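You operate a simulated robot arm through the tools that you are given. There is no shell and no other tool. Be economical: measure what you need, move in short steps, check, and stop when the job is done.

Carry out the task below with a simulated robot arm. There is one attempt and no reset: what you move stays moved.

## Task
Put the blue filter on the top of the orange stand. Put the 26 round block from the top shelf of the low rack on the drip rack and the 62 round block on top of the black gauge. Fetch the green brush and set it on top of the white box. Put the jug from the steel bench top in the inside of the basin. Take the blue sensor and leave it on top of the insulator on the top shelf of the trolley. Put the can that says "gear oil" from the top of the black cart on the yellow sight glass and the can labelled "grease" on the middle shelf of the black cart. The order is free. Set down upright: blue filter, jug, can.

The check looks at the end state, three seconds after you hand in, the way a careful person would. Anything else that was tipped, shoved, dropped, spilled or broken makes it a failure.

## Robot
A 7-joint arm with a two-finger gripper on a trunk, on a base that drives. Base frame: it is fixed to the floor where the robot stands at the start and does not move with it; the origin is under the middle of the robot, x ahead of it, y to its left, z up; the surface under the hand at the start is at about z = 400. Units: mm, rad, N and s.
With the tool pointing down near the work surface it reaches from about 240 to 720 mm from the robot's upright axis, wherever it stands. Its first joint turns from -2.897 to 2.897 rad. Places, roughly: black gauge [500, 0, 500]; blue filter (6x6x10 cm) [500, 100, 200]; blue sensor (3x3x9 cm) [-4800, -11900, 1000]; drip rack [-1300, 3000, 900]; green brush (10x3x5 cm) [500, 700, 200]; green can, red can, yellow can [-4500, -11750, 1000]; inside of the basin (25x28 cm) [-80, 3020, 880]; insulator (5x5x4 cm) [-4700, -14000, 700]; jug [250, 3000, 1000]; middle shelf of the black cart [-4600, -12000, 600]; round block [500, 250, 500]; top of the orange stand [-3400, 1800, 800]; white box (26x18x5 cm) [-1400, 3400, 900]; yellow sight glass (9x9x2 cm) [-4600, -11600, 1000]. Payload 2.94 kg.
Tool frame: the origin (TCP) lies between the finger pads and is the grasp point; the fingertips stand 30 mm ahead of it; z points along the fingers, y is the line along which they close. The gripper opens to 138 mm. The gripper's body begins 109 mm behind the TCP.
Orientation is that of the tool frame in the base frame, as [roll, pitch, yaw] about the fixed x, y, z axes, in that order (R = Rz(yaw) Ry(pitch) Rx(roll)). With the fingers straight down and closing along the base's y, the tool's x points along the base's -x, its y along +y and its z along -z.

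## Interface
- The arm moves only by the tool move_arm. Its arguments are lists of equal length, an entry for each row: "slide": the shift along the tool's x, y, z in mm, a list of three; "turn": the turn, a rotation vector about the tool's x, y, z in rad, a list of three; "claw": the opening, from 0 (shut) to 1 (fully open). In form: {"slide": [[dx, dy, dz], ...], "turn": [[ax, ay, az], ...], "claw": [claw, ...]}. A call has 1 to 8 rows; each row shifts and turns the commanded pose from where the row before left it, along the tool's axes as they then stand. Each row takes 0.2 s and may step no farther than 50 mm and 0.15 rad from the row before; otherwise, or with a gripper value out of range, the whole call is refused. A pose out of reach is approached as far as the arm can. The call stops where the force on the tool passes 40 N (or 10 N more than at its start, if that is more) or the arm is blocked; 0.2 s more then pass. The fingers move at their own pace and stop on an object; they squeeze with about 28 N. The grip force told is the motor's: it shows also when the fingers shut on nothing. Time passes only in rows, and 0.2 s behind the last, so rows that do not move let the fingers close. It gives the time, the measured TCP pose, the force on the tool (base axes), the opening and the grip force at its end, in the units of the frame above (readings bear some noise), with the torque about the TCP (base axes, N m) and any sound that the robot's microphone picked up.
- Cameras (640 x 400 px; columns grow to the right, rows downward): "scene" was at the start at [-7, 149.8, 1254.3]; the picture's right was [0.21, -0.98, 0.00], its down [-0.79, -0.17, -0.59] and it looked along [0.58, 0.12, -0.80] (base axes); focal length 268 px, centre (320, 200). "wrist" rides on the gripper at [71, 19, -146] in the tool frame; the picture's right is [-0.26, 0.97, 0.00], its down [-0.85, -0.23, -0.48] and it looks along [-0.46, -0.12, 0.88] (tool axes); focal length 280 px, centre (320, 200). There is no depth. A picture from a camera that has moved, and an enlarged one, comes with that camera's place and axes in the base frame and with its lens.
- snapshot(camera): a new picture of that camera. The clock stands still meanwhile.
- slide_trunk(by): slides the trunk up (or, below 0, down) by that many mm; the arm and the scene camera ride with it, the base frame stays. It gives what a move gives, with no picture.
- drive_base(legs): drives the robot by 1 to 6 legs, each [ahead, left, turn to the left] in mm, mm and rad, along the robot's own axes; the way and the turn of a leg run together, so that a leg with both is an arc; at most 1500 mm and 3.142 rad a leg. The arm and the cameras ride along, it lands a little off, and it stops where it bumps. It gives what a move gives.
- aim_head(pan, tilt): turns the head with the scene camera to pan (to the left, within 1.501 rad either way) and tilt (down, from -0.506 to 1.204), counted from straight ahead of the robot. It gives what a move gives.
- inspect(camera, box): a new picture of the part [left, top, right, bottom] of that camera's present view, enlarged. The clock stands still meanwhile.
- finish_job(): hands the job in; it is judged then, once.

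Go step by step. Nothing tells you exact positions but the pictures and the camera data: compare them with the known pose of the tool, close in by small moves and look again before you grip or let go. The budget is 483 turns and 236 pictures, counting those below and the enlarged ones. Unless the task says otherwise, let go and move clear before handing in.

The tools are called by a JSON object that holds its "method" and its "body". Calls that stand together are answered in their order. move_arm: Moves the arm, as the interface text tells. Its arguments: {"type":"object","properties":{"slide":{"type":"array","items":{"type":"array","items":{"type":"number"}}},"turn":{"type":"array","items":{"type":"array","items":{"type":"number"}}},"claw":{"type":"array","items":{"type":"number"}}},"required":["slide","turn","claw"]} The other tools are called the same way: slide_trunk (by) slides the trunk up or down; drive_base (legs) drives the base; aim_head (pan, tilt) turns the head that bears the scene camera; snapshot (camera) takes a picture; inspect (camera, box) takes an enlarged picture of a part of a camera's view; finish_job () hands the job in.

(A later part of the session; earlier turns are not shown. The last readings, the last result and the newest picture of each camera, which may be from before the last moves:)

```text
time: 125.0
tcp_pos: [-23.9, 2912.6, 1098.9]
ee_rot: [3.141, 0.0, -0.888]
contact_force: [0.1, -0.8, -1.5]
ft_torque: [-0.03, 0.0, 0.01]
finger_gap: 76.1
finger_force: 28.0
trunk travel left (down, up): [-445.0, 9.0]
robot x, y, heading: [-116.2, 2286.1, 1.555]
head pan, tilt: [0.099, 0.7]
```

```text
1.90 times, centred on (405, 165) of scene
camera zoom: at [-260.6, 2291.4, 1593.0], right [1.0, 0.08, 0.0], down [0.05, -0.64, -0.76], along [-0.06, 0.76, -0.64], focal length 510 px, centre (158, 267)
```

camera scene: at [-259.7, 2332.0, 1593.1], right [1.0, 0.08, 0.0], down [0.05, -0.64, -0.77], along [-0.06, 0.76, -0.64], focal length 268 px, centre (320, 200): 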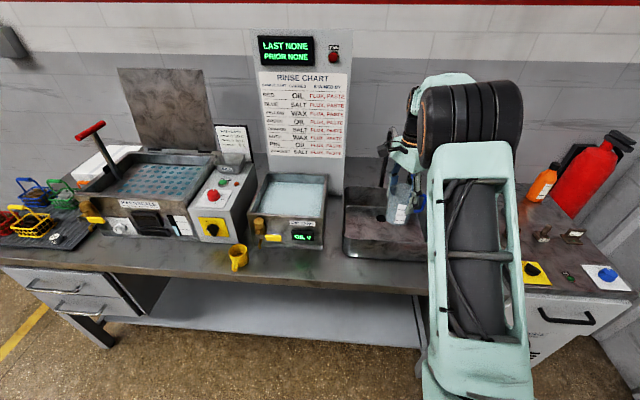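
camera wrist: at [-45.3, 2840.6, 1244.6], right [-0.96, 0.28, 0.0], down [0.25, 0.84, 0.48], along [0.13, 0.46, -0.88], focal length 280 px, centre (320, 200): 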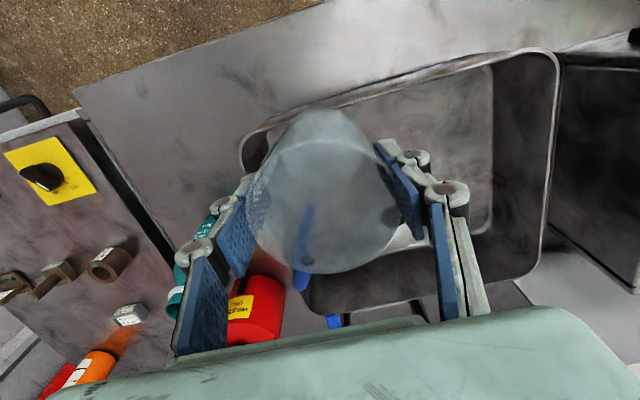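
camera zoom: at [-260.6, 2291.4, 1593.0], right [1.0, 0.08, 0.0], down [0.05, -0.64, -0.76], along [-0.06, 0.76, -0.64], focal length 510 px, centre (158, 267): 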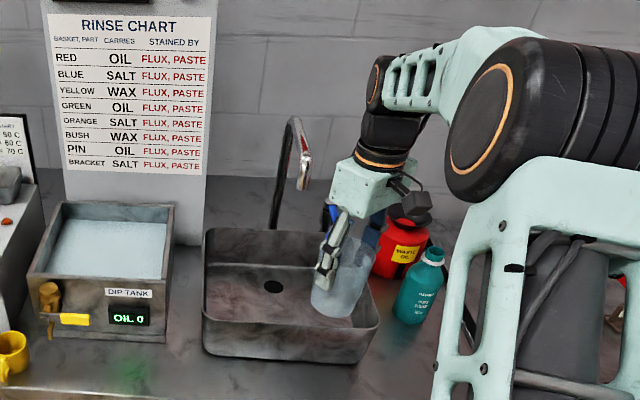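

{"method": "move_arm", "body": {"slide": [[-13, -17, 0], [-13, -17, 0], [-13, -16, 0]], "turn": [[0, 0, 0], [0, 0, 0], [0, 0, 0]], "claw": [0.4, 0.4, 0.4]}}

{"method": "inspect", "body": {"camera": "scene", "box": [330, 60, 480, 270]}}

{"method": "snapshot", "body": {"camera": "wrist"}}

```text
time: 125.8
tcp_pos: [-10.3, 2974.5, 1099.2]
ee_rot: [3.14, -0.001, -0.89]
contact_force: [0.3, 0.7, -0.9]
ft_torque: [-0.01, 0.0, -0.01]
finger_gap: 75.9
finger_force: 28.3
trunk travel left (down, up): [-445.0, 9.0]
robot x, y, heading: [-117.7, 2284.2, 1.553]
head pan, tilt: [0.099, 0.7]
```

```text
1.90 times, centred on (405, 165) of scene
camera zoom: at [-260.7, 2292.1, 1593.0], right [1.0, 0.08, 0.0], down [0.05, -0.64, -0.76], along [-0.06, 0.76, -0.64], focal length 510 px, centre (158, 267)
```

zoom: 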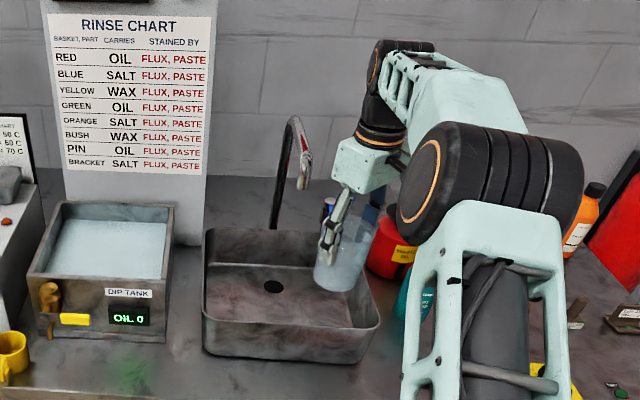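

```text
172 pictures are left
camera wrist: at [19.8, 2906.8, 1244.5], right [-0.91, -0.4, 0.0], down [-0.36, 0.81, 0.47], along [-0.19, 0.43, -0.88], focal length 280 px, centre (320, 200)
```

wrist: 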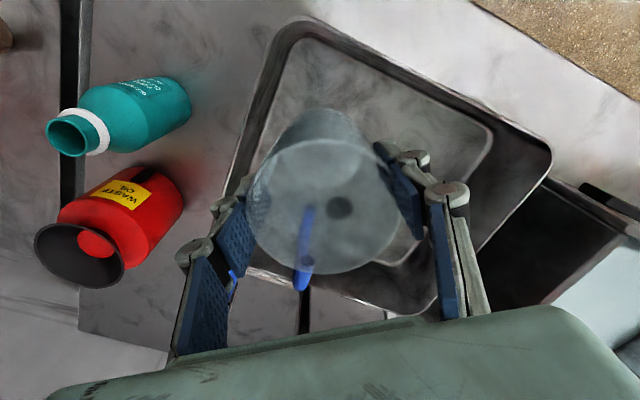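

The jug would land close to the right wall; I shift it by about (-15,-20), which also moves away from the spout, then lower.

{"method": "move_arm", "body": {"slide": [[6, 24, 0], [0, 0, 30], [0, 0, 30]], "turn": [[0, 0, 0], [0, 0, 0], [0, 0, 0]], "claw": [0.4, 0.4, 0.4]}}

{"method": "inspect", "body": {"camera": "scene", "box": [330, 60, 480, 270]}}

{"method": "snapshot", "body": {"camera": "wrist"}}

```text
time: 126.6
tcp_pos: [-26.8, 2955.6, 1037.2]
ee_rot: [3.141, 0.0, -0.889]
contact_force: [0.7, 0.7, -1.5]
ft_torque: [-0.01, 0.02, 0.0]
finger_gap: 76.0
finger_force: 27.6
trunk travel left (down, up): [-445.0, 9.0]
robot x, y, heading: [-116.2, 2285.7, 1.557]
head pan, tilt: [0.099, 0.7]
```

```text
1.90 times, centred on (405, 165) of scene
camera zoom: at [-260.8, 2291.8, 1593.1], right [1.0, 0.08, 0.0], down [0.05, -0.64, -0.76], along [-0.06, 0.76, -0.64], focal length 510 px, centre (158, 267)
```

zoom: 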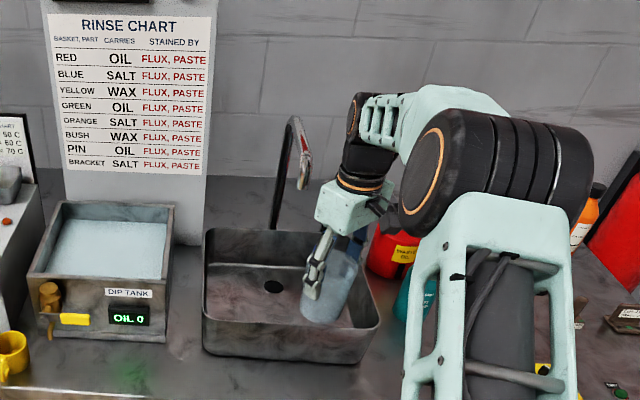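

```text
170 pictures are left
camera wrist: at [4.1, 2888.2, 1184.8], right [-0.91, -0.4, 0.0], down [-0.36, 0.8, 0.48], along [-0.19, 0.44, -0.88], focal length 280 px, centre (320, 200)
```

wrist: 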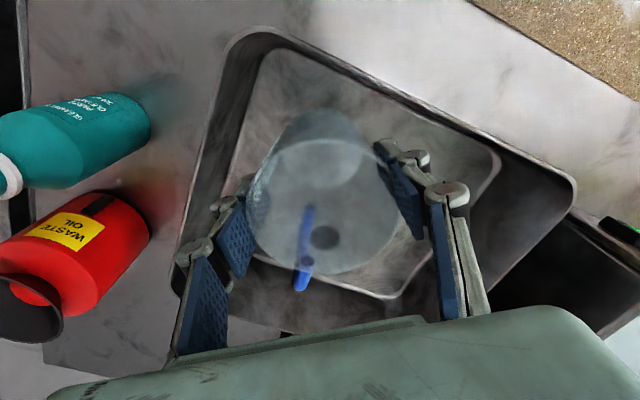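

Good clearance all around. Lower further.

{"method": "move_arm", "body": {"slide": [[-5, -5, 30], [0, 0, 20], [0, 0, 0]], "turn": [[0, 0, 0], [0, 0, 0], [0, 0, 0]], "claw": [0.4, 0.4, 0.4]}}

{"method": "move_arm", "body": {"slide": [[0, 0, 4], [0, 0, 0]], "turn": [[0, 0, 0], [0, 0, 0]], "claw": [0.4, 0.4]}}

{"method": "snapshot", "body": {"camera": "wrist"}}

```text
time: 127.4
tcp_pos: [-25.3, 2961.7, 988.7]
ee_rot: [3.141, 0.001, -0.888]
contact_force: [-0.2, 0.8, -0.3]
ft_torque: [-0.01, -0.01, -0.01]
finger_gap: 76.0
finger_force: 27.9
trunk travel left (down, up): [-445.0, 9.0]
robot x, y, heading: [-117.7, 2289.6, 1.56]
head pan, tilt: [0.099, 0.7]
```

```text
time: 128.0
tcp_pos: [-25.1, 2960.0, 984.7]
ee_rot: [3.14, -0.001, -0.891]
contact_force: [-0.3, 0.6, -0.8]
ft_torque: [0.01, -0.02, 0.0]
finger_gap: 76.2
finger_force: 28.3
trunk travel left (down, up): [-445.0, 9.0]
robot x, y, heading: [-121.1, 2285.2, 1.561]
head pan, tilt: [0.099, 0.7]
```

```text
169 pictures are left
camera wrist: at [4.6, 2894.2, 1131.4], right [-0.91, -0.4, 0.0], down [-0.36, 0.8, 0.48], along [-0.19, 0.44, -0.88], focal length 280 px, centre (320, 200)
```

wrist: 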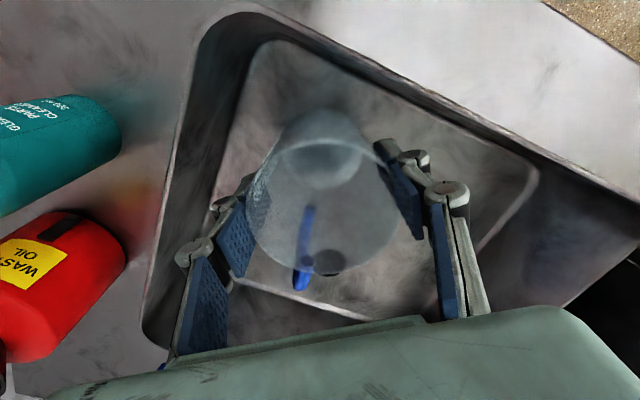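

Continue lowering in small steps until contact.

{"method": "move_arm", "body": {"slide": [[0, 0, 4], [0, 0, 0]], "turn": [[0, 0, 0], [0, 0, 0]], "claw": [0.4, 0.4]}}

{"method": "move_arm", "body": {"slide": [[0, 0, 3], [0, 0, 0]], "turn": [[0, 0, 0], [0, 0, 0]], "claw": [0.4, 0.4]}}

{"method": "move_arm", "body": {"slide": [[0, 0, 2.5], [0, 0, 0]], "turn": [[0, 0, 0], [0, 0, 0]], "claw": [0.4, 0.4]}}

```text
time: 128.6
tcp_pos: [-25.6, 2961.1, 982.1]
ee_rot: [-3.141, 0.001, -0.889]
contact_force: [0.2, 0.1, 0.0]
ft_torque: [-0.03, 0.01, -0.02]
finger_gap: 76.1
finger_force: 27.9
trunk travel left (down, up): [-445.0, 9.0]
robot x, y, heading: [-114.4, 2284.0, 1.555]
head pan, tilt: [0.099, 0.7]
```

```text
time: 129.2
tcp_pos: [-24.9, 2961.7, 978.3]
ee_rot: [3.141, -0.001, -0.89]
contact_force: [-0.8, 0.7, -1.3]
ft_torque: [-0.02, 0.0, 0.0]
finger_gap: 75.9
finger_force: 27.8
trunk travel left (down, up): [-445.0, 9.0]
robot x, y, heading: [-117.6, 2286.6, 1.555]
head pan, tilt: [0.099, 0.7]
```

```text
time: 129.8
tcp_pos: [-24.6, 2962.0, 975.8]
ee_rot: [3.142, 0.001, -0.891]
contact_force: [-0.5, 0.1, -0.7]
ft_torque: [-0.02, -0.04, 0.0]
finger_gap: 76.1
finger_force: 28.0
trunk travel left (down, up): [-445.0, 9.0]
robot x, y, heading: [-119.9, 2282.6, 1.551]
head pan, tilt: [0.099, 0.7]
```

{"method": "move_arm", "body": {"slide": [[0, 0, 2.5], [0, 0, 0]], "turn": [[0, 0, 0], [0, 0, 0]], "claw": [0.4, 0.4]}}

{"method": "move_arm", "body": {"slide": [[0, 0, 2.5], [0, 0, 0]], "turn": [[0, 0, 0], [0, 0, 0]], "claw": [0.4, 0.4]}}

{"method": "move_arm", "body": {"slide": [[0, 0, 2], [0, 0, 0]], "turn": [[0, 0, 0], [0, 0, 0]], "claw": [0.4, 0.4]}}

```text
time: 130.4
tcp_pos: [-25.5, 2961.8, 972.9]
ee_rot: [3.141, 0.001, -0.891]
contact_force: [-0.4, 0.7, 1.6]
ft_torque: [-0.03, 0.12, 0.01]
finger_gap: 75.9
finger_force: 28.0
trunk travel left (down, up): [-445.0, 9.0]
robot x, y, heading: [-116.7, 2285.2, 1.555]
head pan, tilt: [0.099, 0.7]
```

```text
time: 131.0
tcp_pos: [-23.9, 2962.0, 972.7]
ee_rot: [-3.139, 0.004, -0.891]
contact_force: [-1.8, 0.7, 14.8]
ft_torque: [-0.24, 0.05, 0.05]
finger_gap: 76.0
finger_force: 28.2
trunk travel left (down, up): [-445.0, 9.0]
robot x, y, heading: [-121.3, 2283.7, 1.554]
head pan, tilt: [0.099, 0.7]
```

```text
time: 131.6
tcp_pos: [-23.5, 2961.1, 970.2]
ee_rot: [-3.139, 0.004, -0.89]
contact_force: [1.1, 2.2, 18.0]
ft_torque: [0.17, 0.13, 0.1]
finger_gap: 76.0
finger_force: 27.7
trunk travel left (down, up): [-445.0, 9.0]
robot x, y, heading: [-119.4, 2285.5, 1.554]
head pan, tilt: [0.099, 0.7]
```

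Contact with the basin floor. Unload and open gently, only a little first.

{"method": "move_arm", "body": {"slide": [[0, 0, -3], [0, 0, 0], [0, 0, 0], [0, 0, 0]], "turn": [[0, 0, 0], [0, 0, 0], [0, 0, 0], [0, 0, 0]], "claw": [0.4, 0.6, 0.66, 0.66]}}

{"method": "snapshot", "body": {"camera": "wrist"}}

```text
time: 132.6
tcp_pos: [-25.2, 2959.9, 970.2]
ee_rot: [3.14, -0.002, -0.89]
contact_force: [0.6, 0.8, 0.3]
ft_torque: [0.03, -0.02, -0.04]
finger_gap: 91.0
finger_force: 0.1
trunk travel left (down, up): [-445.0, 9.0]
robot x, y, heading: [-119.5, 2285.0, 1.559]
head pan, tilt: [0.099, 0.7]
```

```text
168 pictures are left
camera wrist: at [5.9, 2893.1, 1117.8], right [-0.91, -0.4, 0.0], down [-0.36, 0.8, 0.48], along [-0.19, 0.44, -0.88], focal length 280 px, centre (320, 200)
```

wrist: 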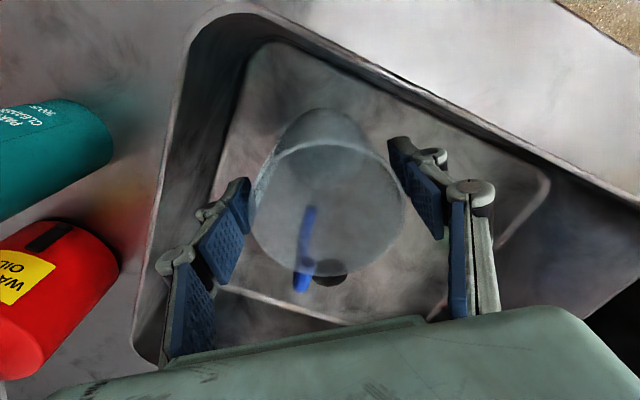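

Jug stands free. Rise, retract and check.

{"method": "move_arm", "body": {"slide": [[0, 0, -20], [0, 0, -40], [0, 0, -40], [0, 0, -40], [36, 29, 0], [36, 29, 0], [36, 29, 0], [36, 29, 0]], "turn": [[0, 0, 0], [0, 0, 0], [0, 0, 0], [0, 0, 0], [0, 0, 0], [0, 0, 0], [0, 0, 0], [0, 0, 0]], "claw": [0.66, 0.66, 0.66, 0.66, 0.66, 0.66, 0.5, 0.5]}}

{"method": "inspect", "body": {"camera": "scene", "box": [330, 100, 480, 250]}}

```text
time: 134.4
tcp_pos: [-24.8, 2773.6, 1112.1]
ee_rot: [3.141, 0.0, -0.889]
contact_force: [0.3, -0.7, 0.2]
ft_torque: [-0.01, -0.01, 0.0]
finger_gap: 69.0
finger_force: 0.0
trunk travel left (down, up): [-445.0, 9.0]
robot x, y, heading: [-118.4, 2281.4, 1.556]
head pan, tilt: [0.099, 0.7]
```

```text
2.67 times, centred on (405, 175) of scene
camera zoom: at [-260.9, 2290.0, 1593.0], right [1.0, 0.08, 0.0], down [0.05, -0.64, -0.77], along [-0.06, 0.76, -0.64], focal length 714 px, centre (93, 267)
```

zoom: 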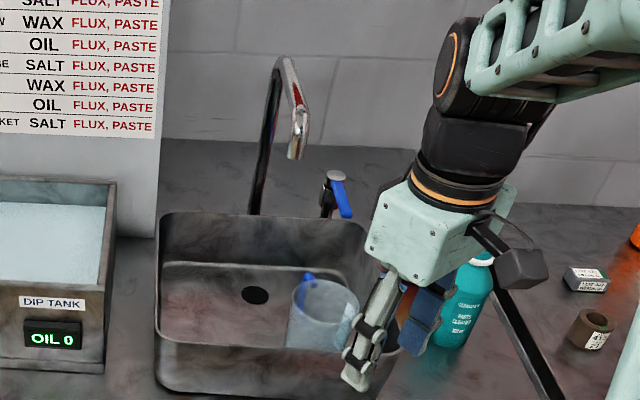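

The jug stands in the basin. Next the low rack's lower shelf: I rotate the tool back, drive to the rack and lower the trunk.

{"method": "move_arm", "body": {"slide": [[0, 0, 0], [0, 0, 0], [0, 0, 0], [0, 0, 0], [0, 0, 0]], "turn": [[0, 0, 0.14], [0, 0, 0.14], [0, 0, 0.14], [0, 0, 0.14], [0, 0, 0.14]], "claw": [0.5, 0.5, 0.5, 0.5, 0.5]}}

{"method": "drive_base", "body": {"legs": [[-1500, 0, 0], [-500, 0, 0], [0, 0, -1.556], [-400, 0, 0]]}}

{"method": "slide_trunk", "body": {"by": -440}}

{"method": "aim_head", "body": {"pan": -0.1, "tilt": 0.7}}

{"method": "snapshot", "body": {"camera": "scene"}}

```text
time: 135.6
tcp_pos: [-24.7, 2776.5, 1110.9]
ee_rot: [3.142, -0.001, -1.593]
contact_force: [0.1, -0.6, 0.8]
ft_torque: [0.01, 0.01, 0.0]
finger_gap: 68.9
finger_force: 0.0
trunk travel left (down, up): [-445.0, 9.0]
robot x, y, heading: [-117.6, 2283.5, 1.558]
head pan, tilt: [0.099, 0.7]
```

```text
time: 151.6
tcp_pos: [-74.7, 183.2, 1111.2]
ee_rot: [-3.141, -0.001, 3.12]
contact_force: [-0.1, 0.7, 0.6]
ft_torque: [0.01, 0.0, 0.0]
finger_gap: 69.0
finger_force: 0.0
trunk travel left (down, up): [-445.0, 9.0]
robot x, y, heading: [-565.4, 276.6, -0.017]
head pan, tilt: [0.099, 0.7]
```

```text
refused: -440 is not a number from -400 to 400
```

```text
time: 152.3
tcp_pos: [-75.3, 182.6, 1110.9]
ee_rot: [-3.141, 0.001, 3.119]
contact_force: [-0.5, -0.2, 0.4]
ft_torque: [-0.02, -0.01, -0.01]
finger_gap: 69.0
finger_force: 0.1
trunk travel left (down, up): [-445.0, 9.0]
robot x, y, heading: [-564.8, 277.1, -0.012]
head pan, tilt: [-0.099, 0.7]
```

```text
166 pictures are left
camera scene: at [-557.8, 404.0, 1593.0], right [-0.12, -0.99, 0.0], down [-0.64, 0.08, -0.76], along [0.76, -0.09, -0.64], focal length 268 px, centre (320, 200)
```

scene: 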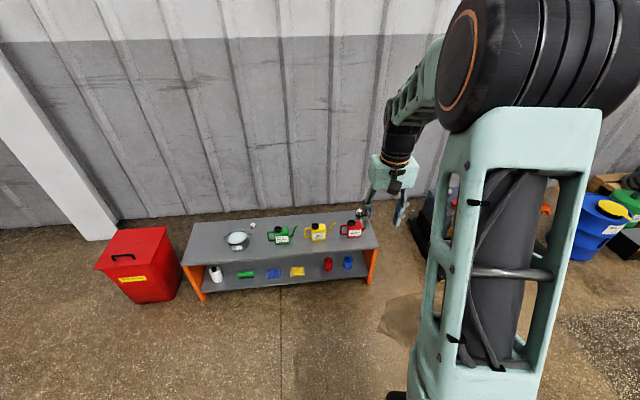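

{"method": "slide_trunk", "body": {"by": -400}}

{"method": "aim_head", "body": {"pan": -0.1, "tilt": 0.6}}

{"method": "inspect", "body": {"camera": "scene", "box": [170, 170, 410, 320]}}

```text
time: 156.2
tcp_pos: [-75.0, 183.2, 711.4]
ee_rot: [3.14, 0.002, 3.12]
contact_force: [0.5, -0.8, 0.9]
ft_torque: [0.03, 0.02, 0.0]
finger_gap: 68.8
finger_force: 0.0
trunk travel left (down, up): [-45.0, 409.0]
robot x, y, heading: [-567.2, 277.5, -0.021]
head pan, tilt: [-0.099, 0.7]
```

```text
time: 156.8
tcp_pos: [-75.3, 182.0, 710.9]
ee_rot: [-3.141, -0.001, 3.121]
contact_force: [0.1, -0.1, -0.4]
ft_torque: [-0.01, 0.0, 0.02]
finger_gap: 68.9
finger_force: 0.0
trunk travel left (down, up): [-45.0, 409.0]
robot x, y, heading: [-564.7, 277.7, -0.017]
head pan, tilt: [-0.099, 0.6]
```

```text
2.67 times, centred on (290, 245) of scene
camera zoom: at [-554.4, 403.5, 1201.6], right [-0.12, -0.99, 0.0], down [-0.56, 0.07, -0.82], along [0.82, -0.1, -0.57], focal length 714 px, centre (400, 80)
```

zoom: 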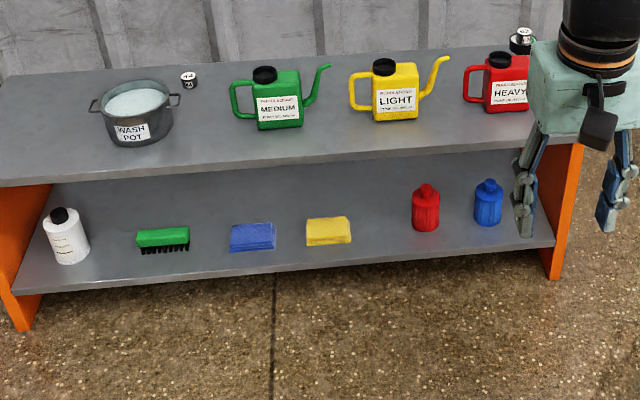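

I can see all lower-shelf items: blue filter ≈(440,107), brush ≈(441,739), shelf z≈154, front edge x≈380. They need a horizontal gripper; I'd like the wrist camera on top, so I test turning the tool by π first.

{"method": "move_arm", "body": {"slide": [[0, 0, 0], [0, 0, 0], [0, 0, 0], [0, 0, 0], [0, 0, 0], [0, 0, 0], [0, 0, 0], [0, 0, 0]], "turn": [[0, 0, 0.15], [0, 0, 0.15], [0, 0, 0.15], [0, 0, 0.15], [0, 0, 0.15], [0, 0, 0.15], [0, 0, 0.15], [0, 0, 0.15]], "claw": [0.7, 0.7, 0.7, 0.7, 0.7, 0.7, 0.7, 0.7]}}

{"method": "move_arm", "body": {"slide": [[0, 0, 0], [0, 0, 0], [0, 0, 0], [0, 0, 0], [0, 0, 0], [0, 0, 0], [0, 0, 0], [0, 0, 0]], "turn": [[0, 0, 0.15], [0, 0, 0.15], [0, 0, 0.15], [0, 0, 0.15], [0, 0, 0.15], [0, 0, 0.15], [0, 0, 0.15], [0, 0, 0.15]], "claw": [0.7, 0.7, 0.7, 0.7, 0.7, 0.7, 0.7, 0.7]}}

{"method": "move_arm", "body": {"slide": [[0, 0, 0], [0, 0, 0], [0, 0, 0], [0, 0, 0], [0, 0, 0]], "turn": [[0, 0, 0.15], [0, 0, 0.15], [0, 0, 0.15], [0, 0, 0.15], [0, 0, 0.12]], "claw": [0.7, 0.7, 0.7, 0.7, 0.7]}}

```text
time: 158.6
tcp_pos: [-74.5, 182.8, 711.5]
ee_rot: [-3.141, 0.0, 1.917]
contact_force: [-0.4, -0.7, 0.8]
ft_torque: [-0.01, 0.01, 0.0]
finger_gap: 96.6
finger_force: 0.1
trunk travel left (down, up): [-45.0, 409.0]
robot x, y, heading: [-566.5, 277.2, -0.022]
head pan, tilt: [-0.099, 0.6]
```

```text
time: 160.4
tcp_pos: [-75.8, 183.2, 711.1]
ee_rot: [3.141, 0.002, 0.72]
contact_force: [1.0, 0.8, 1.3]
ft_torque: [0.01, 0.02, 0.02]
finger_gap: 96.8
finger_force: 0.0
trunk travel left (down, up): [-45.0, 409.0]
robot x, y, heading: [-563.0, 277.4, -0.014]
head pan, tilt: [-0.099, 0.6]
```

```text
time: 161.6
tcp_pos: [-75.1, 185.0, 712.7]
ee_rot: [3.141, 0.001, 0.001]
contact_force: [-0.1, 0.8, 0.9]
ft_torque: [-0.06, 0.02, 0.04]
finger_gap: 96.3
finger_force: 0.0
trunk travel left (down, up): [-45.0, 409.0]
robot x, y, heading: [-570.0, 277.7, -0.019]
head pan, tilt: [-0.099, 0.6]
```

It works. Now extend a bit and pitch the tool to horizontal.

{"method": "move_arm", "body": {"slide": [[45, 0, 0], [45, 0, 0], [45, 0, 0], [0, 0, 0], [0, 0, 0], [0, 0, 0], [0, 0, 0], [0, 0, 0]], "turn": [[0, 0, 0], [0, 0, 0], [0, 0, 0], [0, 0.15, 0], [0, 0.15, 0], [0, 0.15, 0], [0, 0.15, 0], [0, 0.15, 0]], "claw": [0.7, 0.7, 0.7, 0.7, 0.7, 0.7, 0.7, 0.7]}}

{"method": "move_arm", "body": {"slide": [[0, 0, 0], [0, 0, 0], [0, 0, 0], [0, 0, 0], [0, 0, 0], [0, 0, 0]], "turn": [[0, 0.15, 0], [0, 0.15, 0], [0, 0.15, 0], [0, 0.15, 0], [0, 0.15, 0], [0, 0.0708, 0]], "claw": [0.7, 0.7, 0.7, 0.7, 0.7, 0.7]}}

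{"method": "snapshot", "body": {"camera": "scene"}}

{"method": "snapshot", "body": {"camera": "wrist"}}

```text
time: 163.4
tcp_pos: [60.9, 183.8, 710.6]
ee_rot: [-3.138, -0.733, 0.001]
contact_force: [0.2, 1.4, 0.3]
ft_torque: [-0.08, 0.01, -0.08]
finger_gap: 96.6
finger_force: 0.0
trunk travel left (down, up): [-45.0, 409.0]
robot x, y, heading: [-565.7, 279.0, -0.021]
head pan, tilt: [-0.099, 0.6]
```

```text
time: 164.8
tcp_pos: [58.6, 193.2, 707.5]
ee_rot: [-2.778, -1.489, -0.338]
contact_force: [-0.2, 0.5, 0.7]
ft_torque: [0.0, 0.01, 0.0]
finger_gap: 96.7
finger_force: 0.0
out of reach, approached as far as the arm can: row 1
trunk travel left (down, up): [-45.0, 409.0]
robot x, y, heading: [-564.7, 279.1, -0.021]
head pan, tilt: [-0.099, 0.6]
```

```text
164 pictures are left
camera scene: at [-554.5, 403.6, 1201.7], right [-0.12, -0.99, 0.0], down [-0.56, 0.07, -0.83], along [0.82, -0.1, -0.56], focal length 268 px, centre (320, 200)
```

scene: 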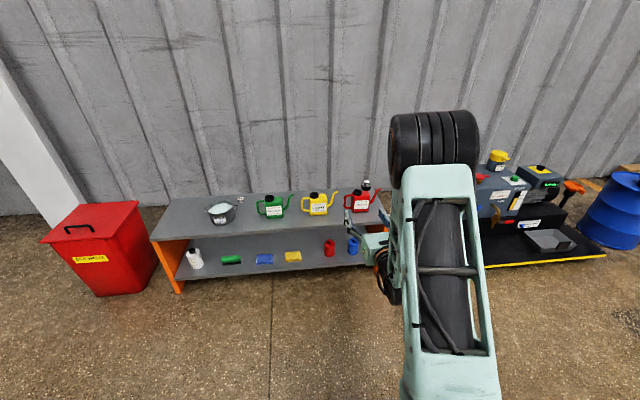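

```text
163 pictures are left
camera wrist: at [-80.5, 167.7, 789.4], right [0.0, -0.96, -0.29], down [-0.55, 0.24, -0.8], along [0.84, 0.16, -0.52], focal length 280 px, centre (320, 200)
```

wrist: 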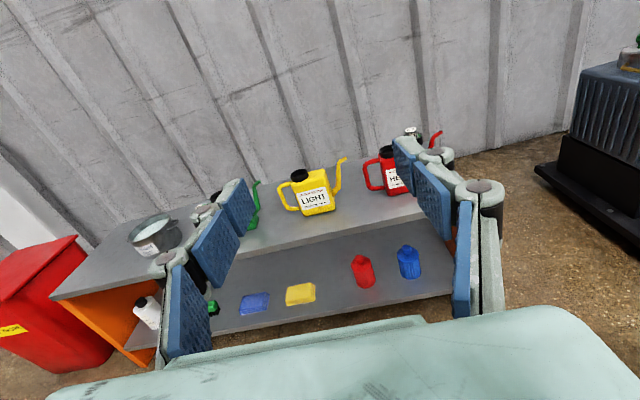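

Nearly horizontal, limited slightly. I move the hand down, where it should be easier, and check orientation.

{"method": "move_arm", "body": {"slide": [[-45, 0, 0], [-45, 0, 0], [-45, 0, 0], [-45, 0, 0], [-45, 0, 0], [-45, 0, 0]], "turn": [[0, 0, 0], [0, 0, 0], [0, 0, 0], [0, 0, 0], [0, 0, 0], [0, 0, 0]], "claw": [0.7, 0.7, 0.7, 0.7, 0.7, 0.7]}}

{"method": "snapshot", "body": {"camera": "wrist"}}

```text
time: 166.2
tcp_pos: [37.4, 200.6, 440.2]
ee_rot: [-2.775, -1.489, -0.342]
contact_force: [0.0, 0.8, -0.3]
ft_torque: [0.02, 0.0, -0.04]
finger_gap: 96.5
finger_force: 0.0
trunk travel left (down, up): [-45.0, 409.0]
robot x, y, heading: [-567.1, 274.9, -0.024]
head pan, tilt: [-0.099, 0.6]
```

```text
162 pictures are left
camera wrist: at [-100.4, 175.4, 522.2], right [0.0, -0.96, -0.29], down [-0.55, 0.24, -0.8], along [0.84, 0.16, -0.52], focal length 280 px, centre (320, 200)
```

wrist: 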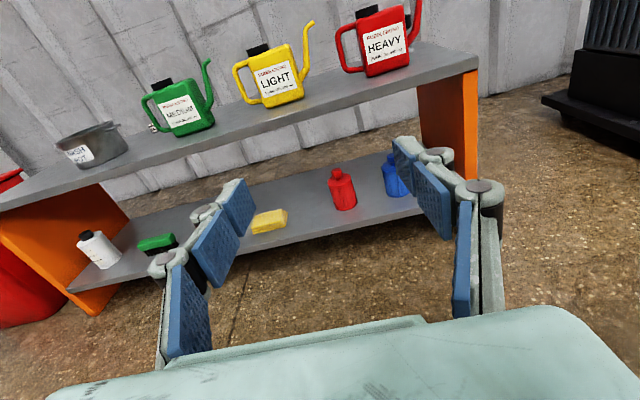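

The tool is ~4° below horizontal; I apply the correcting turn here.

{"method": "move_arm", "body": {"slide": [[0, 0, 0], [0, 0, 0]], "turn": [[-0.0256, 0.076, -0.029], [0, 0, 0]], "claw": [0.7, 0.7]}}

```text
time: 166.8
tcp_pos: [38.2, 201.1, 438.5]
ee_rot: [2.815, -1.569, 0.327]
contact_force: [0.8, 0.9, -0.7]
ft_torque: [-0.01, -0.03, 0.03]
finger_gap: 96.5
finger_force: 0.0
trunk travel left (down, up): [-45.0, 409.0]
robot x, y, heading: [-568.3, 279.7, -0.023]
head pan, tilt: [-0.099, 0.6]
```

Horizontal now. Lower to filter height and align in y.

{"method": "move_arm", "body": {"slide": [[-38, 16, 0], [-38, 16, 0], [-38, 16, 0], [-38, 16, 0], [-38, 15, 0], [-38, 15, 0]], "turn": [[0, 0, 0], [0, 0, 0], [0, 0, 0], [0, 0, 0], [0, 0, 0], [0, 0, 0]], "claw": [0.7, 0.7, 0.7, 0.7, 0.7, 0.7]}}

{"method": "snapshot", "body": {"camera": "wrist"}}

{"method": "snapshot", "body": {"camera": "scene"}}

```text
time: 168.2
tcp_pos: [36.8, 132.5, 276.4]
ee_rot: [-3.141, -1.569, 0.002]
contact_force: [0.2, 0.3, 0.5]
ft_torque: [0.03, 0.02, -0.04]
finger_gap: 96.7
finger_force: 0.0
out of reach, approached as far as the arm can: row 5, 6
trunk travel left (down, up): [-45.0, 409.0]
robot x, y, heading: [-563.5, 279.8, -0.019]
head pan, tilt: [-0.099, 0.6]
```

```text
161 pictures are left
camera wrist: at [-107.7, 113.0, 347.9], right [0.0, -0.97, -0.26], down [-0.48, 0.23, -0.85], along [0.88, 0.13, -0.46], focal length 280 px, centre (320, 200)
```

wrist: 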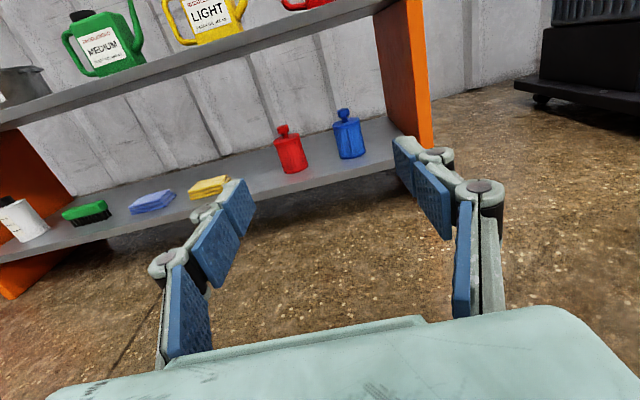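

```text
160 pictures are left
camera scene: at [-554.4, 403.5, 1201.7], right [-0.12, -0.99, 0.0], down [-0.56, 0.07, -0.83], along [0.82, -0.1, -0.56], focal length 268 px, centre (320, 200)
```

scene: 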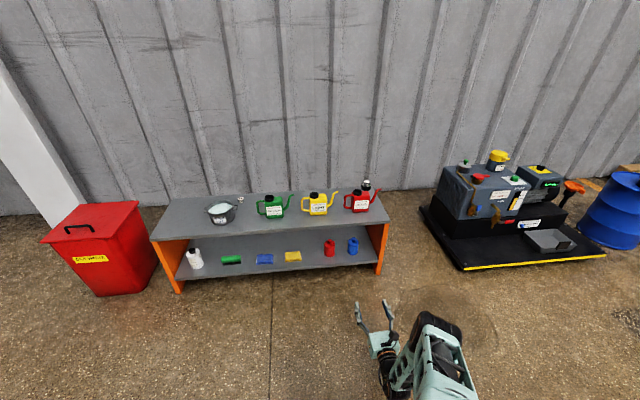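

Out of reach at that extension; I lower the trunk and pull in a bit to gain depth.

{"method": "slide_trunk", "body": {"by": -45}}

{"method": "move_arm", "body": {"slide": [[0, 12, -40], [0, 12, -40], [-15, 0, 0], [-10, 0, 0]], "turn": [[0, 0, 0], [0, 0, 0], [0, 0, 0], [0, 0, 0]], "claw": [0.7, 0.7, 0.7, 0.7]}}

{"method": "snapshot", "body": {"camera": "wrist"}}

```text
time: 169.1
tcp_pos: [37.3, 133.4, 231.0]
ee_rot: [3.066, -1.567, 0.079]
contact_force: [0.1, -0.6, 1.2]
ft_torque: [-0.01, 0.0, -0.02]
finger_gap: 96.7
finger_force: 0.1
trunk travel left (down, up): [0.0, 454.0]
robot x, y, heading: [-563.1, 273.9, -0.018]
head pan, tilt: [-0.099, 0.6]
```

```text
time: 170.1
tcp_pos: [-28.5, 100.9, 244.5]
ee_rot: [0.392, -1.539, 2.746]
contact_force: [0.4, 0.1, 0.7]
ft_torque: [-0.01, 0.0, 0.0]
finger_gap: 96.7
finger_force: 0.1
out of reach, approached as far as the arm can: row 3, 4
trunk travel left (down, up): [0.0, 454.0]
robot x, y, heading: [-567.7, 278.1, -0.018]
head pan, tilt: [-0.099, 0.6]
```

```text
159 pictures are left
camera wrist: at [-176.4, 83.1, 312.3], right [0.0, -0.97, -0.25], down [-0.45, 0.22, -0.86], along [0.89, 0.11, -0.43], focal length 280 px, centre (320, 200)
```

wrist: 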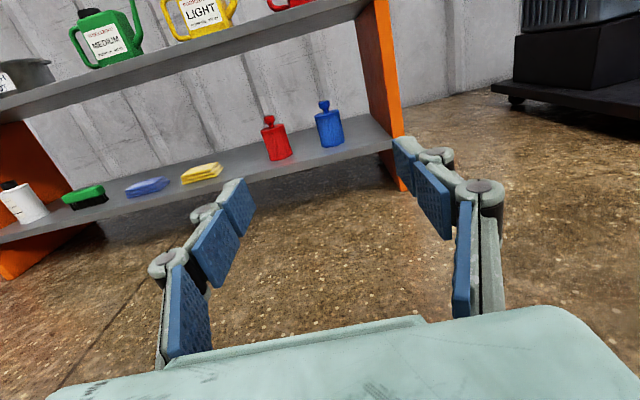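

Horizontal cannot go lower; I'll use a tool pitched ~20-25° down instead, which still keeps the fingers closing along y.

{"method": "move_arm", "body": {"slide": [[0, 0, 20], [0, 0, 20], [-10, 0, 20], [-20, 0, 10], [-20, 0, 10]], "turn": [[0, -0.14, 0], [0, -0.14, 0], [0, -0.14, 0], [0, 0, 0], [0, 0, 0]], "claw": [0.7, 0.7, 0.7, 0.7, 0.7]}}

{"method": "snapshot", "body": {"camera": "wrist"}}

```text
time: 171.3
tcp_pos: [16.3, 110.7, 168.1]
ee_rot: [3.141, -1.148, 0.004]
contact_force: [0.3, -0.4, 0.0]
ft_torque: [0.02, -0.02, -0.02]
finger_gap: 96.7
finger_force: 0.0
trunk travel left (down, up): [0.0, 454.0]
robot x, y, heading: [-566.2, 278.0, -0.019]
head pan, tilt: [-0.099, 0.6]
```

```text
158 pictures are left
camera wrist: at [-87.1, 90.5, 293.7], right [-0.1, -0.97, -0.24], down [-0.78, 0.23, -0.58], along [0.61, 0.13, -0.78], focal length 280 px, centre (320, 200)
```

wrist: 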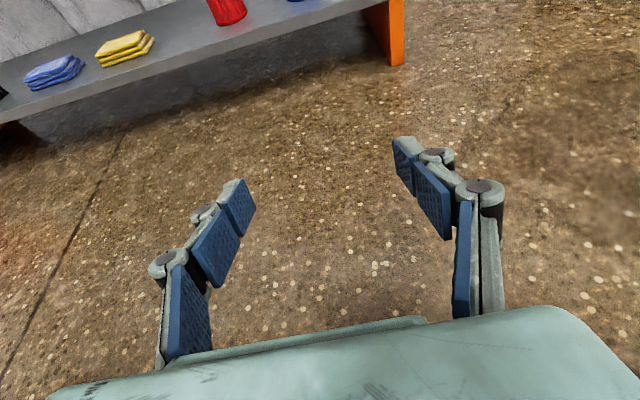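

Good. I raise to z≈208 and drive ahead 270 toward the filter.

{"method": "move_arm", "body": {"slide": [[36.5, 0, -16]], "turn": [[0, 0, 0]], "claw": [0.7]}}

{"method": "drive_base", "body": {"legs": [[250, 0, 0]]}}

{"method": "snapshot", "body": {"camera": "wrist"}}

{"method": "snapshot", "body": {"camera": "scene"}}

```text
time: 171.7
tcp_pos: [16.1, 111.0, 209.5]
ee_rot: [3.141, -1.147, 0.001]
contact_force: [0.8, 0.2, -0.4]
ft_torque: [-0.02, -0.03, -0.06]
finger_gap: 96.7
finger_force: 0.2
trunk travel left (down, up): [0.0, 454.0]
robot x, y, heading: [-569.5, 276.8, -0.018]
head pan, tilt: [-0.099, 0.6]
```

```text
time: 173.5
tcp_pos: [263.3, 104.6, 208.8]
ee_rot: [3.141, -1.145, 0.003]
contact_force: [0.0, 0.8, -0.1]
ft_torque: [0.02, -0.01, 0.01]
finger_gap: 96.7
finger_force: 0.2
trunk travel left (down, up): [0.0, 454.0]
robot x, y, heading: [-317.7, 271.2, -0.024]
head pan, tilt: [-0.099, 0.6]
```

```text
157 pictures are left
camera wrist: at [160.0, 84.9, 334.6], right [-0.11, -0.97, -0.24], down [-0.78, 0.23, -0.58], along [0.61, 0.12, -0.78], focal length 280 px, centre (320, 200)
```

wrist: 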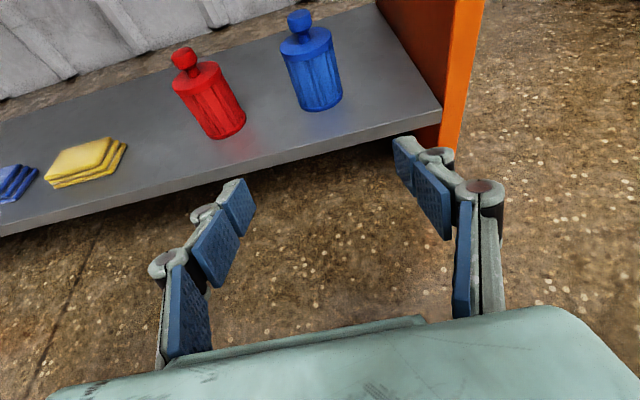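

```text
156 pictures are left
camera scene: at [-306.3, 398.6, 1156.7], right [-0.12, -0.99, 0.0], down [-0.56, 0.07, -0.83], along [0.82, -0.1, -0.56], focal length 268 px, centre (320, 200)
```

scene: 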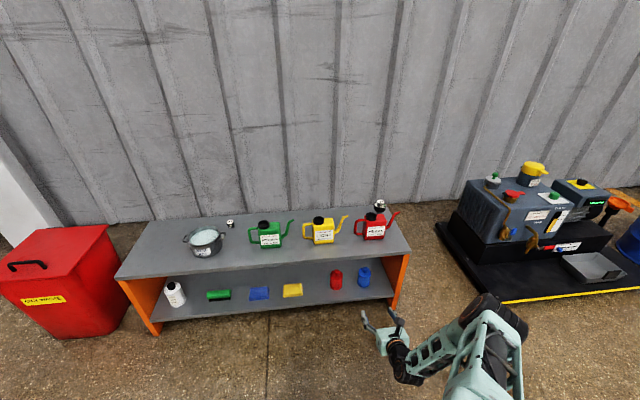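

Filter body: centre ≈(444,97), z 154–216. I lower to z≈190, shift y by -5, and drive 130 ahead.

{"method": "move_arm", "body": {"slide": [[-17.4, 5, 7.7]], "turn": [[0, 0, 0]], "claw": [0.7]}}

{"method": "drive_base", "body": {"legs": [[115, 0, 0]]}}

{"method": "snapshot", "body": {"camera": "wrist"}}

```text
time: 173.9
tcp_pos: [263.4, 98.9, 188.9]
ee_rot: [-3.141, -1.148, 0.0]
contact_force: [-0.3, -0.6, 0.7]
ft_torque: [-0.01, 0.02, 0.03]
finger_gap: 96.5
finger_force: 0.1
trunk travel left (down, up): [0.0, 454.0]
robot x, y, heading: [-320.2, 274.2, -0.021]
head pan, tilt: [-0.099, 0.6]
```

```text
time: 175.1
tcp_pos: [379.2, 95.2, 189.2]
ee_rot: [3.141, -1.146, -0.003]
contact_force: [-0.3, -0.3, 0.3]
ft_torque: [-0.01, -0.02, 0.0]
finger_gap: 96.9
finger_force: 0.0
trunk travel left (down, up): [0.0, 454.0]
robot x, y, heading: [-201.0, 271.0, -0.025]
head pan, tilt: [-0.099, 0.6]
```

```text
155 pictures are left
camera wrist: at [275.9, 76.1, 314.3], right [-0.11, -0.96, -0.24], down [-0.78, 0.23, -0.58], along [0.61, 0.12, -0.78], focal length 280 px, centre (320, 200)
```

wrist: 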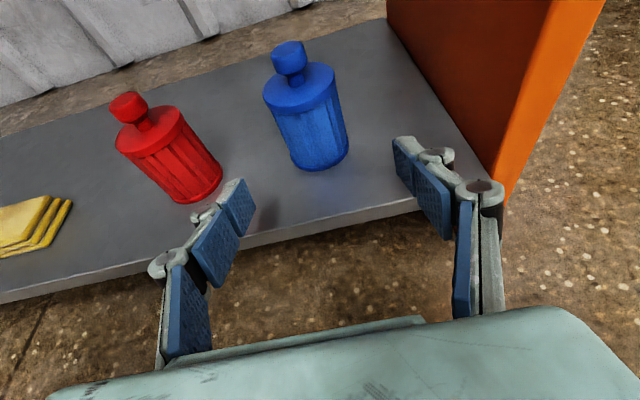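

Aligned (filter ≈(450,95)). Advance 65 mm with a slightly smaller opening.

{"method": "move_arm", "body": {"slide": [[0, 0, 0], [9, 0, 20], [9, 0, 20], [9, 0, 20]], "turn": [[0, 0, 0], [0, 0, 0], [0, 0, 0], [0, 0, 0]], "claw": [0.62, 0.62, 0.62, 0.62]}}

{"method": "snapshot", "body": {"camera": "wrist"}}

```text
time: 176.1
tcp_pos: [444.2, 95.2, 189.4]
ee_rot: [3.14, -1.146, 0.002]
contact_force: [-0.3, -0.7, 0.0]
ft_torque: [-0.04, 0.01, 0.02]
finger_gap: 85.6
finger_force: 0.0
trunk travel left (down, up): [0.0, 454.0]
robot x, y, heading: [-203.4, 270.3, -0.023]
head pan, tilt: [-0.099, 0.6]
```

```text
154 pictures are left
camera wrist: at [341.3, 75.9, 313.8], right [-0.11, -0.96, -0.24], down [-0.78, 0.23, -0.58], along [0.61, 0.12, -0.78], focal length 280 px, centre (320, 200)
```

wrist: 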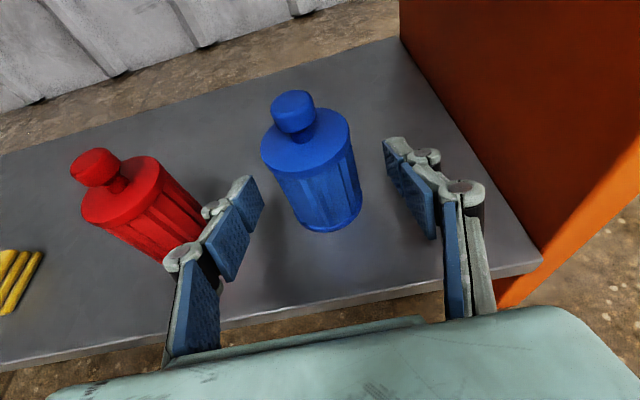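

Advance 14 mm more, then close.

{"method": "move_arm", "body": {"slide": [[5.5, -1, 12.5], [0, 0, 0], [0, 0, 0], [0, 0, 0], [0, 0, 0], [0, 0, 0]], "turn": [[0, 0, 0], [0, 0, 0], [0, 0, 0], [0, 0, 0], [0, 0, 0], [0, 0, 0]], "claw": [0.62, 0.5, 0.42, 0.35, 0.3, 0.3]}}

{"method": "snapshot", "body": {"camera": "wrist"}}

```text
time: 177.5
tcp_pos: [459.1, 96.7, 189.0]
ee_rot: [-3.141, -1.145, -0.002]
contact_force: [0.7, 0.7, 0.8]
ft_torque: [-0.01, -0.02, 0.02]
finger_gap: 55.4
finger_force: 28.1
trunk travel left (down, up): [0.0, 454.0]
robot x, y, heading: [-200.2, 267.2, -0.021]
head pan, tilt: [-0.099, 0.6]
```

```text
153 pictures are left
camera wrist: at [355.8, 77.2, 314.4], right [-0.11, -0.96, -0.24], down [-0.78, 0.23, -0.58], along [0.61, 0.12, -0.78], focal length 280 px, centre (320, 200)
```

wrist: 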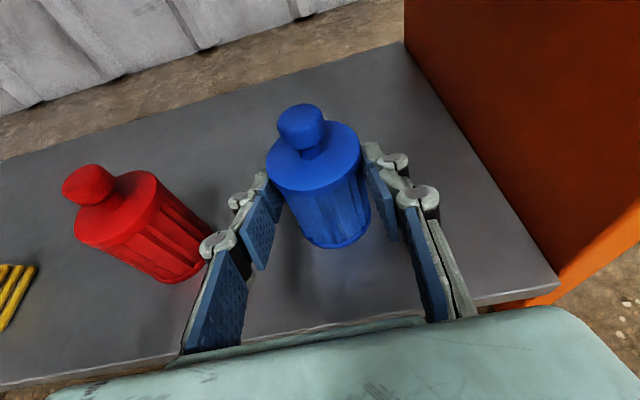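

Gripped (55 mm). Lift 20 mm and back out.

{"method": "move_arm", "body": {"slide": [[9, 0, -4], [18, 0, -8]], "turn": [[0, 0, 0], [0, 0, 0]], "claw": [0.3, 0.3]}}

{"method": "drive_base", "body": {"legs": [[-450, 0, 0.02]]}}

{"method": "snapshot", "body": {"camera": "wrist"}}

{"method": "snapshot", "body": {"camera": "scene"}}

```text
time: 178.1
tcp_pos: [457.6, 96.3, 218.2]
ee_rot: [-3.142, -1.147, -0.001]
contact_force: [-0.1, -0.7, -0.5]
ft_torque: [-0.02, 0.01, 0.0]
finger_gap: 55.4
finger_force: 27.8
trunk travel left (down, up): [0.0, 454.0]
robot x, y, heading: [-201.5, 270.0, -0.023]
head pan, tilt: [-0.099, 0.6]
```

```text
time: 180.8
tcp_pos: [16.8, 113.6, 217.2]
ee_rot: [3.142, -1.145, 0.016]
contact_force: [-0.6, 0.7, -1.0]
ft_torque: [0.0, 0.02, 0.0]
finger_gap: 55.4
finger_force: 27.7
trunk travel left (down, up): [0.0, 454.0]
robot x, y, heading: [-647.6, 274.9, -0.004]
head pan, tilt: [-0.099, 0.6]
```

```text
152 pictures are left
camera wrist: at [-86.0, 92.6, 343.8], right [-0.09, -0.97, -0.24], down [-0.79, 0.22, -0.58], along [0.61, 0.13, -0.78], focal length 280 px, centre (320, 200)
```

wrist: 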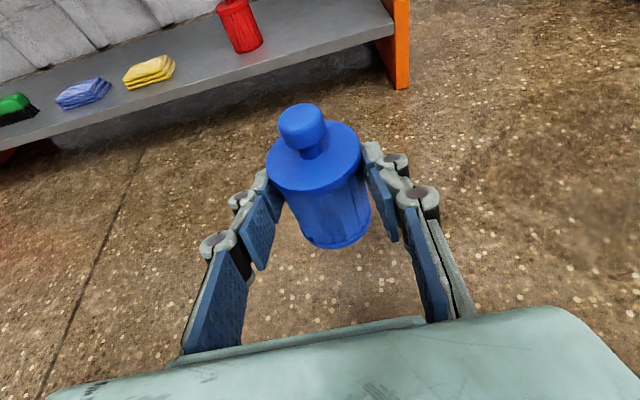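

```text
151 pictures are left
camera scene: at [-635.4, 402.8, 1156.7], right [-0.11, -0.99, 0.0], down [-0.56, 0.06, -0.82], along [0.82, -0.09, -0.57], focal length 268 px, centre (320, 200)
```

scene: 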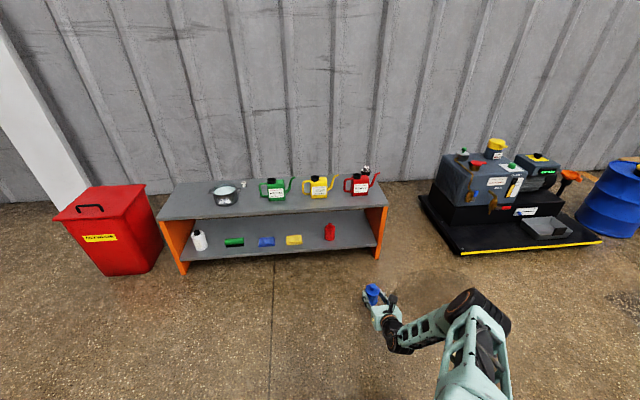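

Filter held well. Before turning I raise the trunk and look left toward the orange stand.

{"method": "slide_trunk", "body": {"by": 400}}

{"method": "aim_head", "body": {"pan": 1.5, "tilt": 0.4}}

{"method": "drive_base", "body": {"legs": [[0, 0, 0.8]]}}

{"method": "snapshot", "body": {"camera": "scene"}}

```text
time: 184.7
tcp_pos: [17.2, 113.2, 618.6]
ee_rot: [3.141, -1.147, 0.013]
contact_force: [0.5, -0.9, -1.4]
ft_torque: [-0.02, 0.0, 0.0]
finger_gap: 55.3
finger_force: 27.6
trunk travel left (down, up): [-400.0, 54.0]
robot x, y, heading: [-646.7, 275.4, -0.013]
head pan, tilt: [-0.099, 0.6]
```

```text
time: 186.3
tcp_pos: [16.2, 114.2, 617.8]
ee_rot: [-3.141, -1.146, 0.014]
contact_force: [0.5, -0.4, -1.1]
ft_torque: [0.0, 0.0, -0.03]
finger_gap: 55.3
finger_force: 27.8
trunk travel left (down, up): [-400.0, 54.0]
robot x, y, heading: [-647.1, 276.3, 0.0]
head pan, tilt: [1.499, 0.4]
```

```text
time: 188.8
tcp_pos: [-65.6, 637.0, 618.8]
ee_rot: [-3.141, -1.146, 0.812]
contact_force: [-0.1, 1.0, -1.0]
ft_torque: [-0.03, -0.01, -0.01]
finger_gap: 55.3
finger_force: 28.5
trunk travel left (down, up): [-400.0, 54.0]
robot x, y, heading: [-645.4, 276.1, 0.789]
head pan, tilt: [1.499, 0.4]
```

```text
150 pictures are left
camera scene: at [-857.5, 384.4, 1574.9], right [0.75, 0.66, 0.0], down [0.26, -0.29, -0.92], along [-0.61, 0.69, -0.39], focal length 268 px, centre (320, 200)
```

scene: 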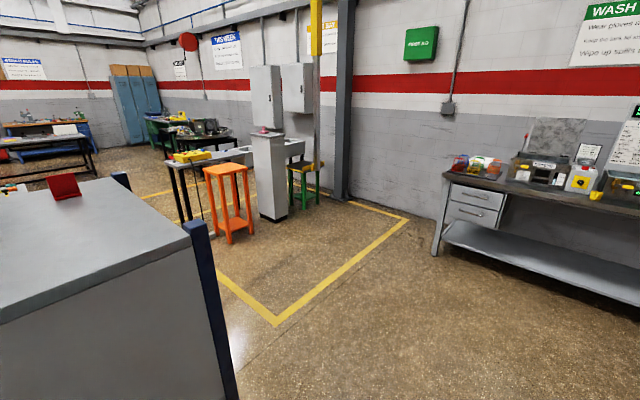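

{"method": "inspect", "body": {"camera": "scene", "box": [130, 90, 350, 250]}}

```text
2.50 times, centred on (240, 170) of scene
camera zoom: at [-857.5, 384.4, 1574.9], right [0.75, 0.66, 0.0], down [0.26, -0.29, -0.92], along [-0.61, 0.69, -0.39], focal length 669 px, centre (520, 275)
```

zoom: 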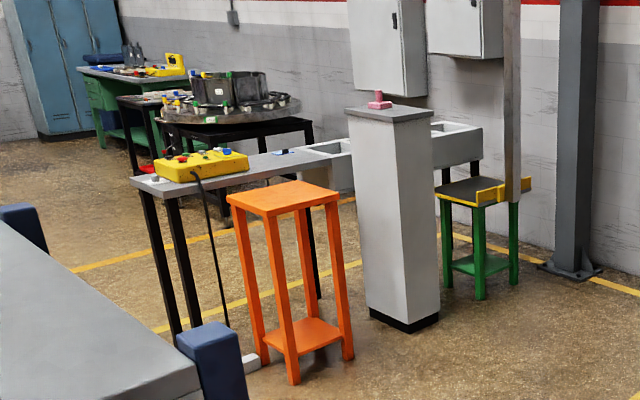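

The orange stand's empty top is at ≈(-3338,1726,800). I drive up around the cabinet, then west toward it.

{"method": "drive_base", "body": {"legs": [[0, 0, 0.785], [1285, 0, 0], [0, 0, 1.57], [1400, 0, 0]]}}

{"method": "aim_head", "body": {"pan": -0.1, "tilt": 0.6}}

{"method": "snapshot", "body": {"camera": "scene"}}

```text
time: 207.9
tcp_pos: [-2752.5, 1710.1, 618.7]
ee_rot: [-3.141, -1.146, -3.102]
contact_force: [1.1, 0.2, -0.8]
ft_torque: [-0.02, -0.03, -0.02]
finger_gap: 55.3
finger_force: 27.6
trunk travel left (down, up): [-400.0, 54.0]
robot x, y, heading: [-2088.3, 1567.9, -3.125]
head pan, tilt: [1.499, 0.4]
```

```text
time: 209.6
tcp_pos: [-2752.3, 1711.9, 617.9]
ee_rot: [-3.141, -1.146, -3.1]
contact_force: [0.1, 0.1, -1.2]
ft_torque: [-0.02, -0.02, -0.01]
finger_gap: 55.4
finger_force: 27.6
trunk travel left (down, up): [-400.0, 54.0]
robot x, y, heading: [-2085.9, 1563.4, -3.118]
head pan, tilt: [-0.099, 0.6]
```

```text
148 pictures are left
camera scene: at [-2091.0, 1437.9, 1556.7], right [0.08, 1.0, 0.0], down [0.56, -0.05, -0.83], along [-0.82, 0.07, -0.56], focal length 268 px, centre (320, 200)
```

scene: 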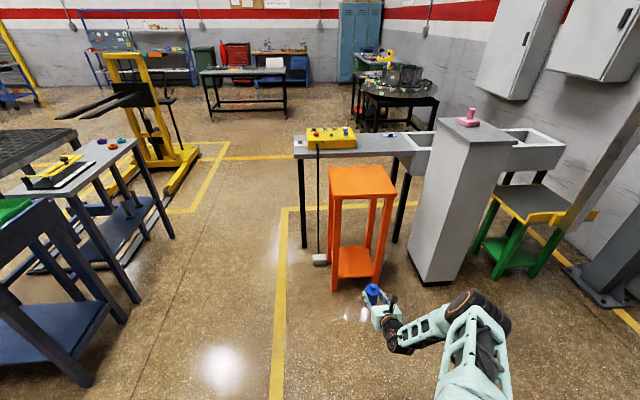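

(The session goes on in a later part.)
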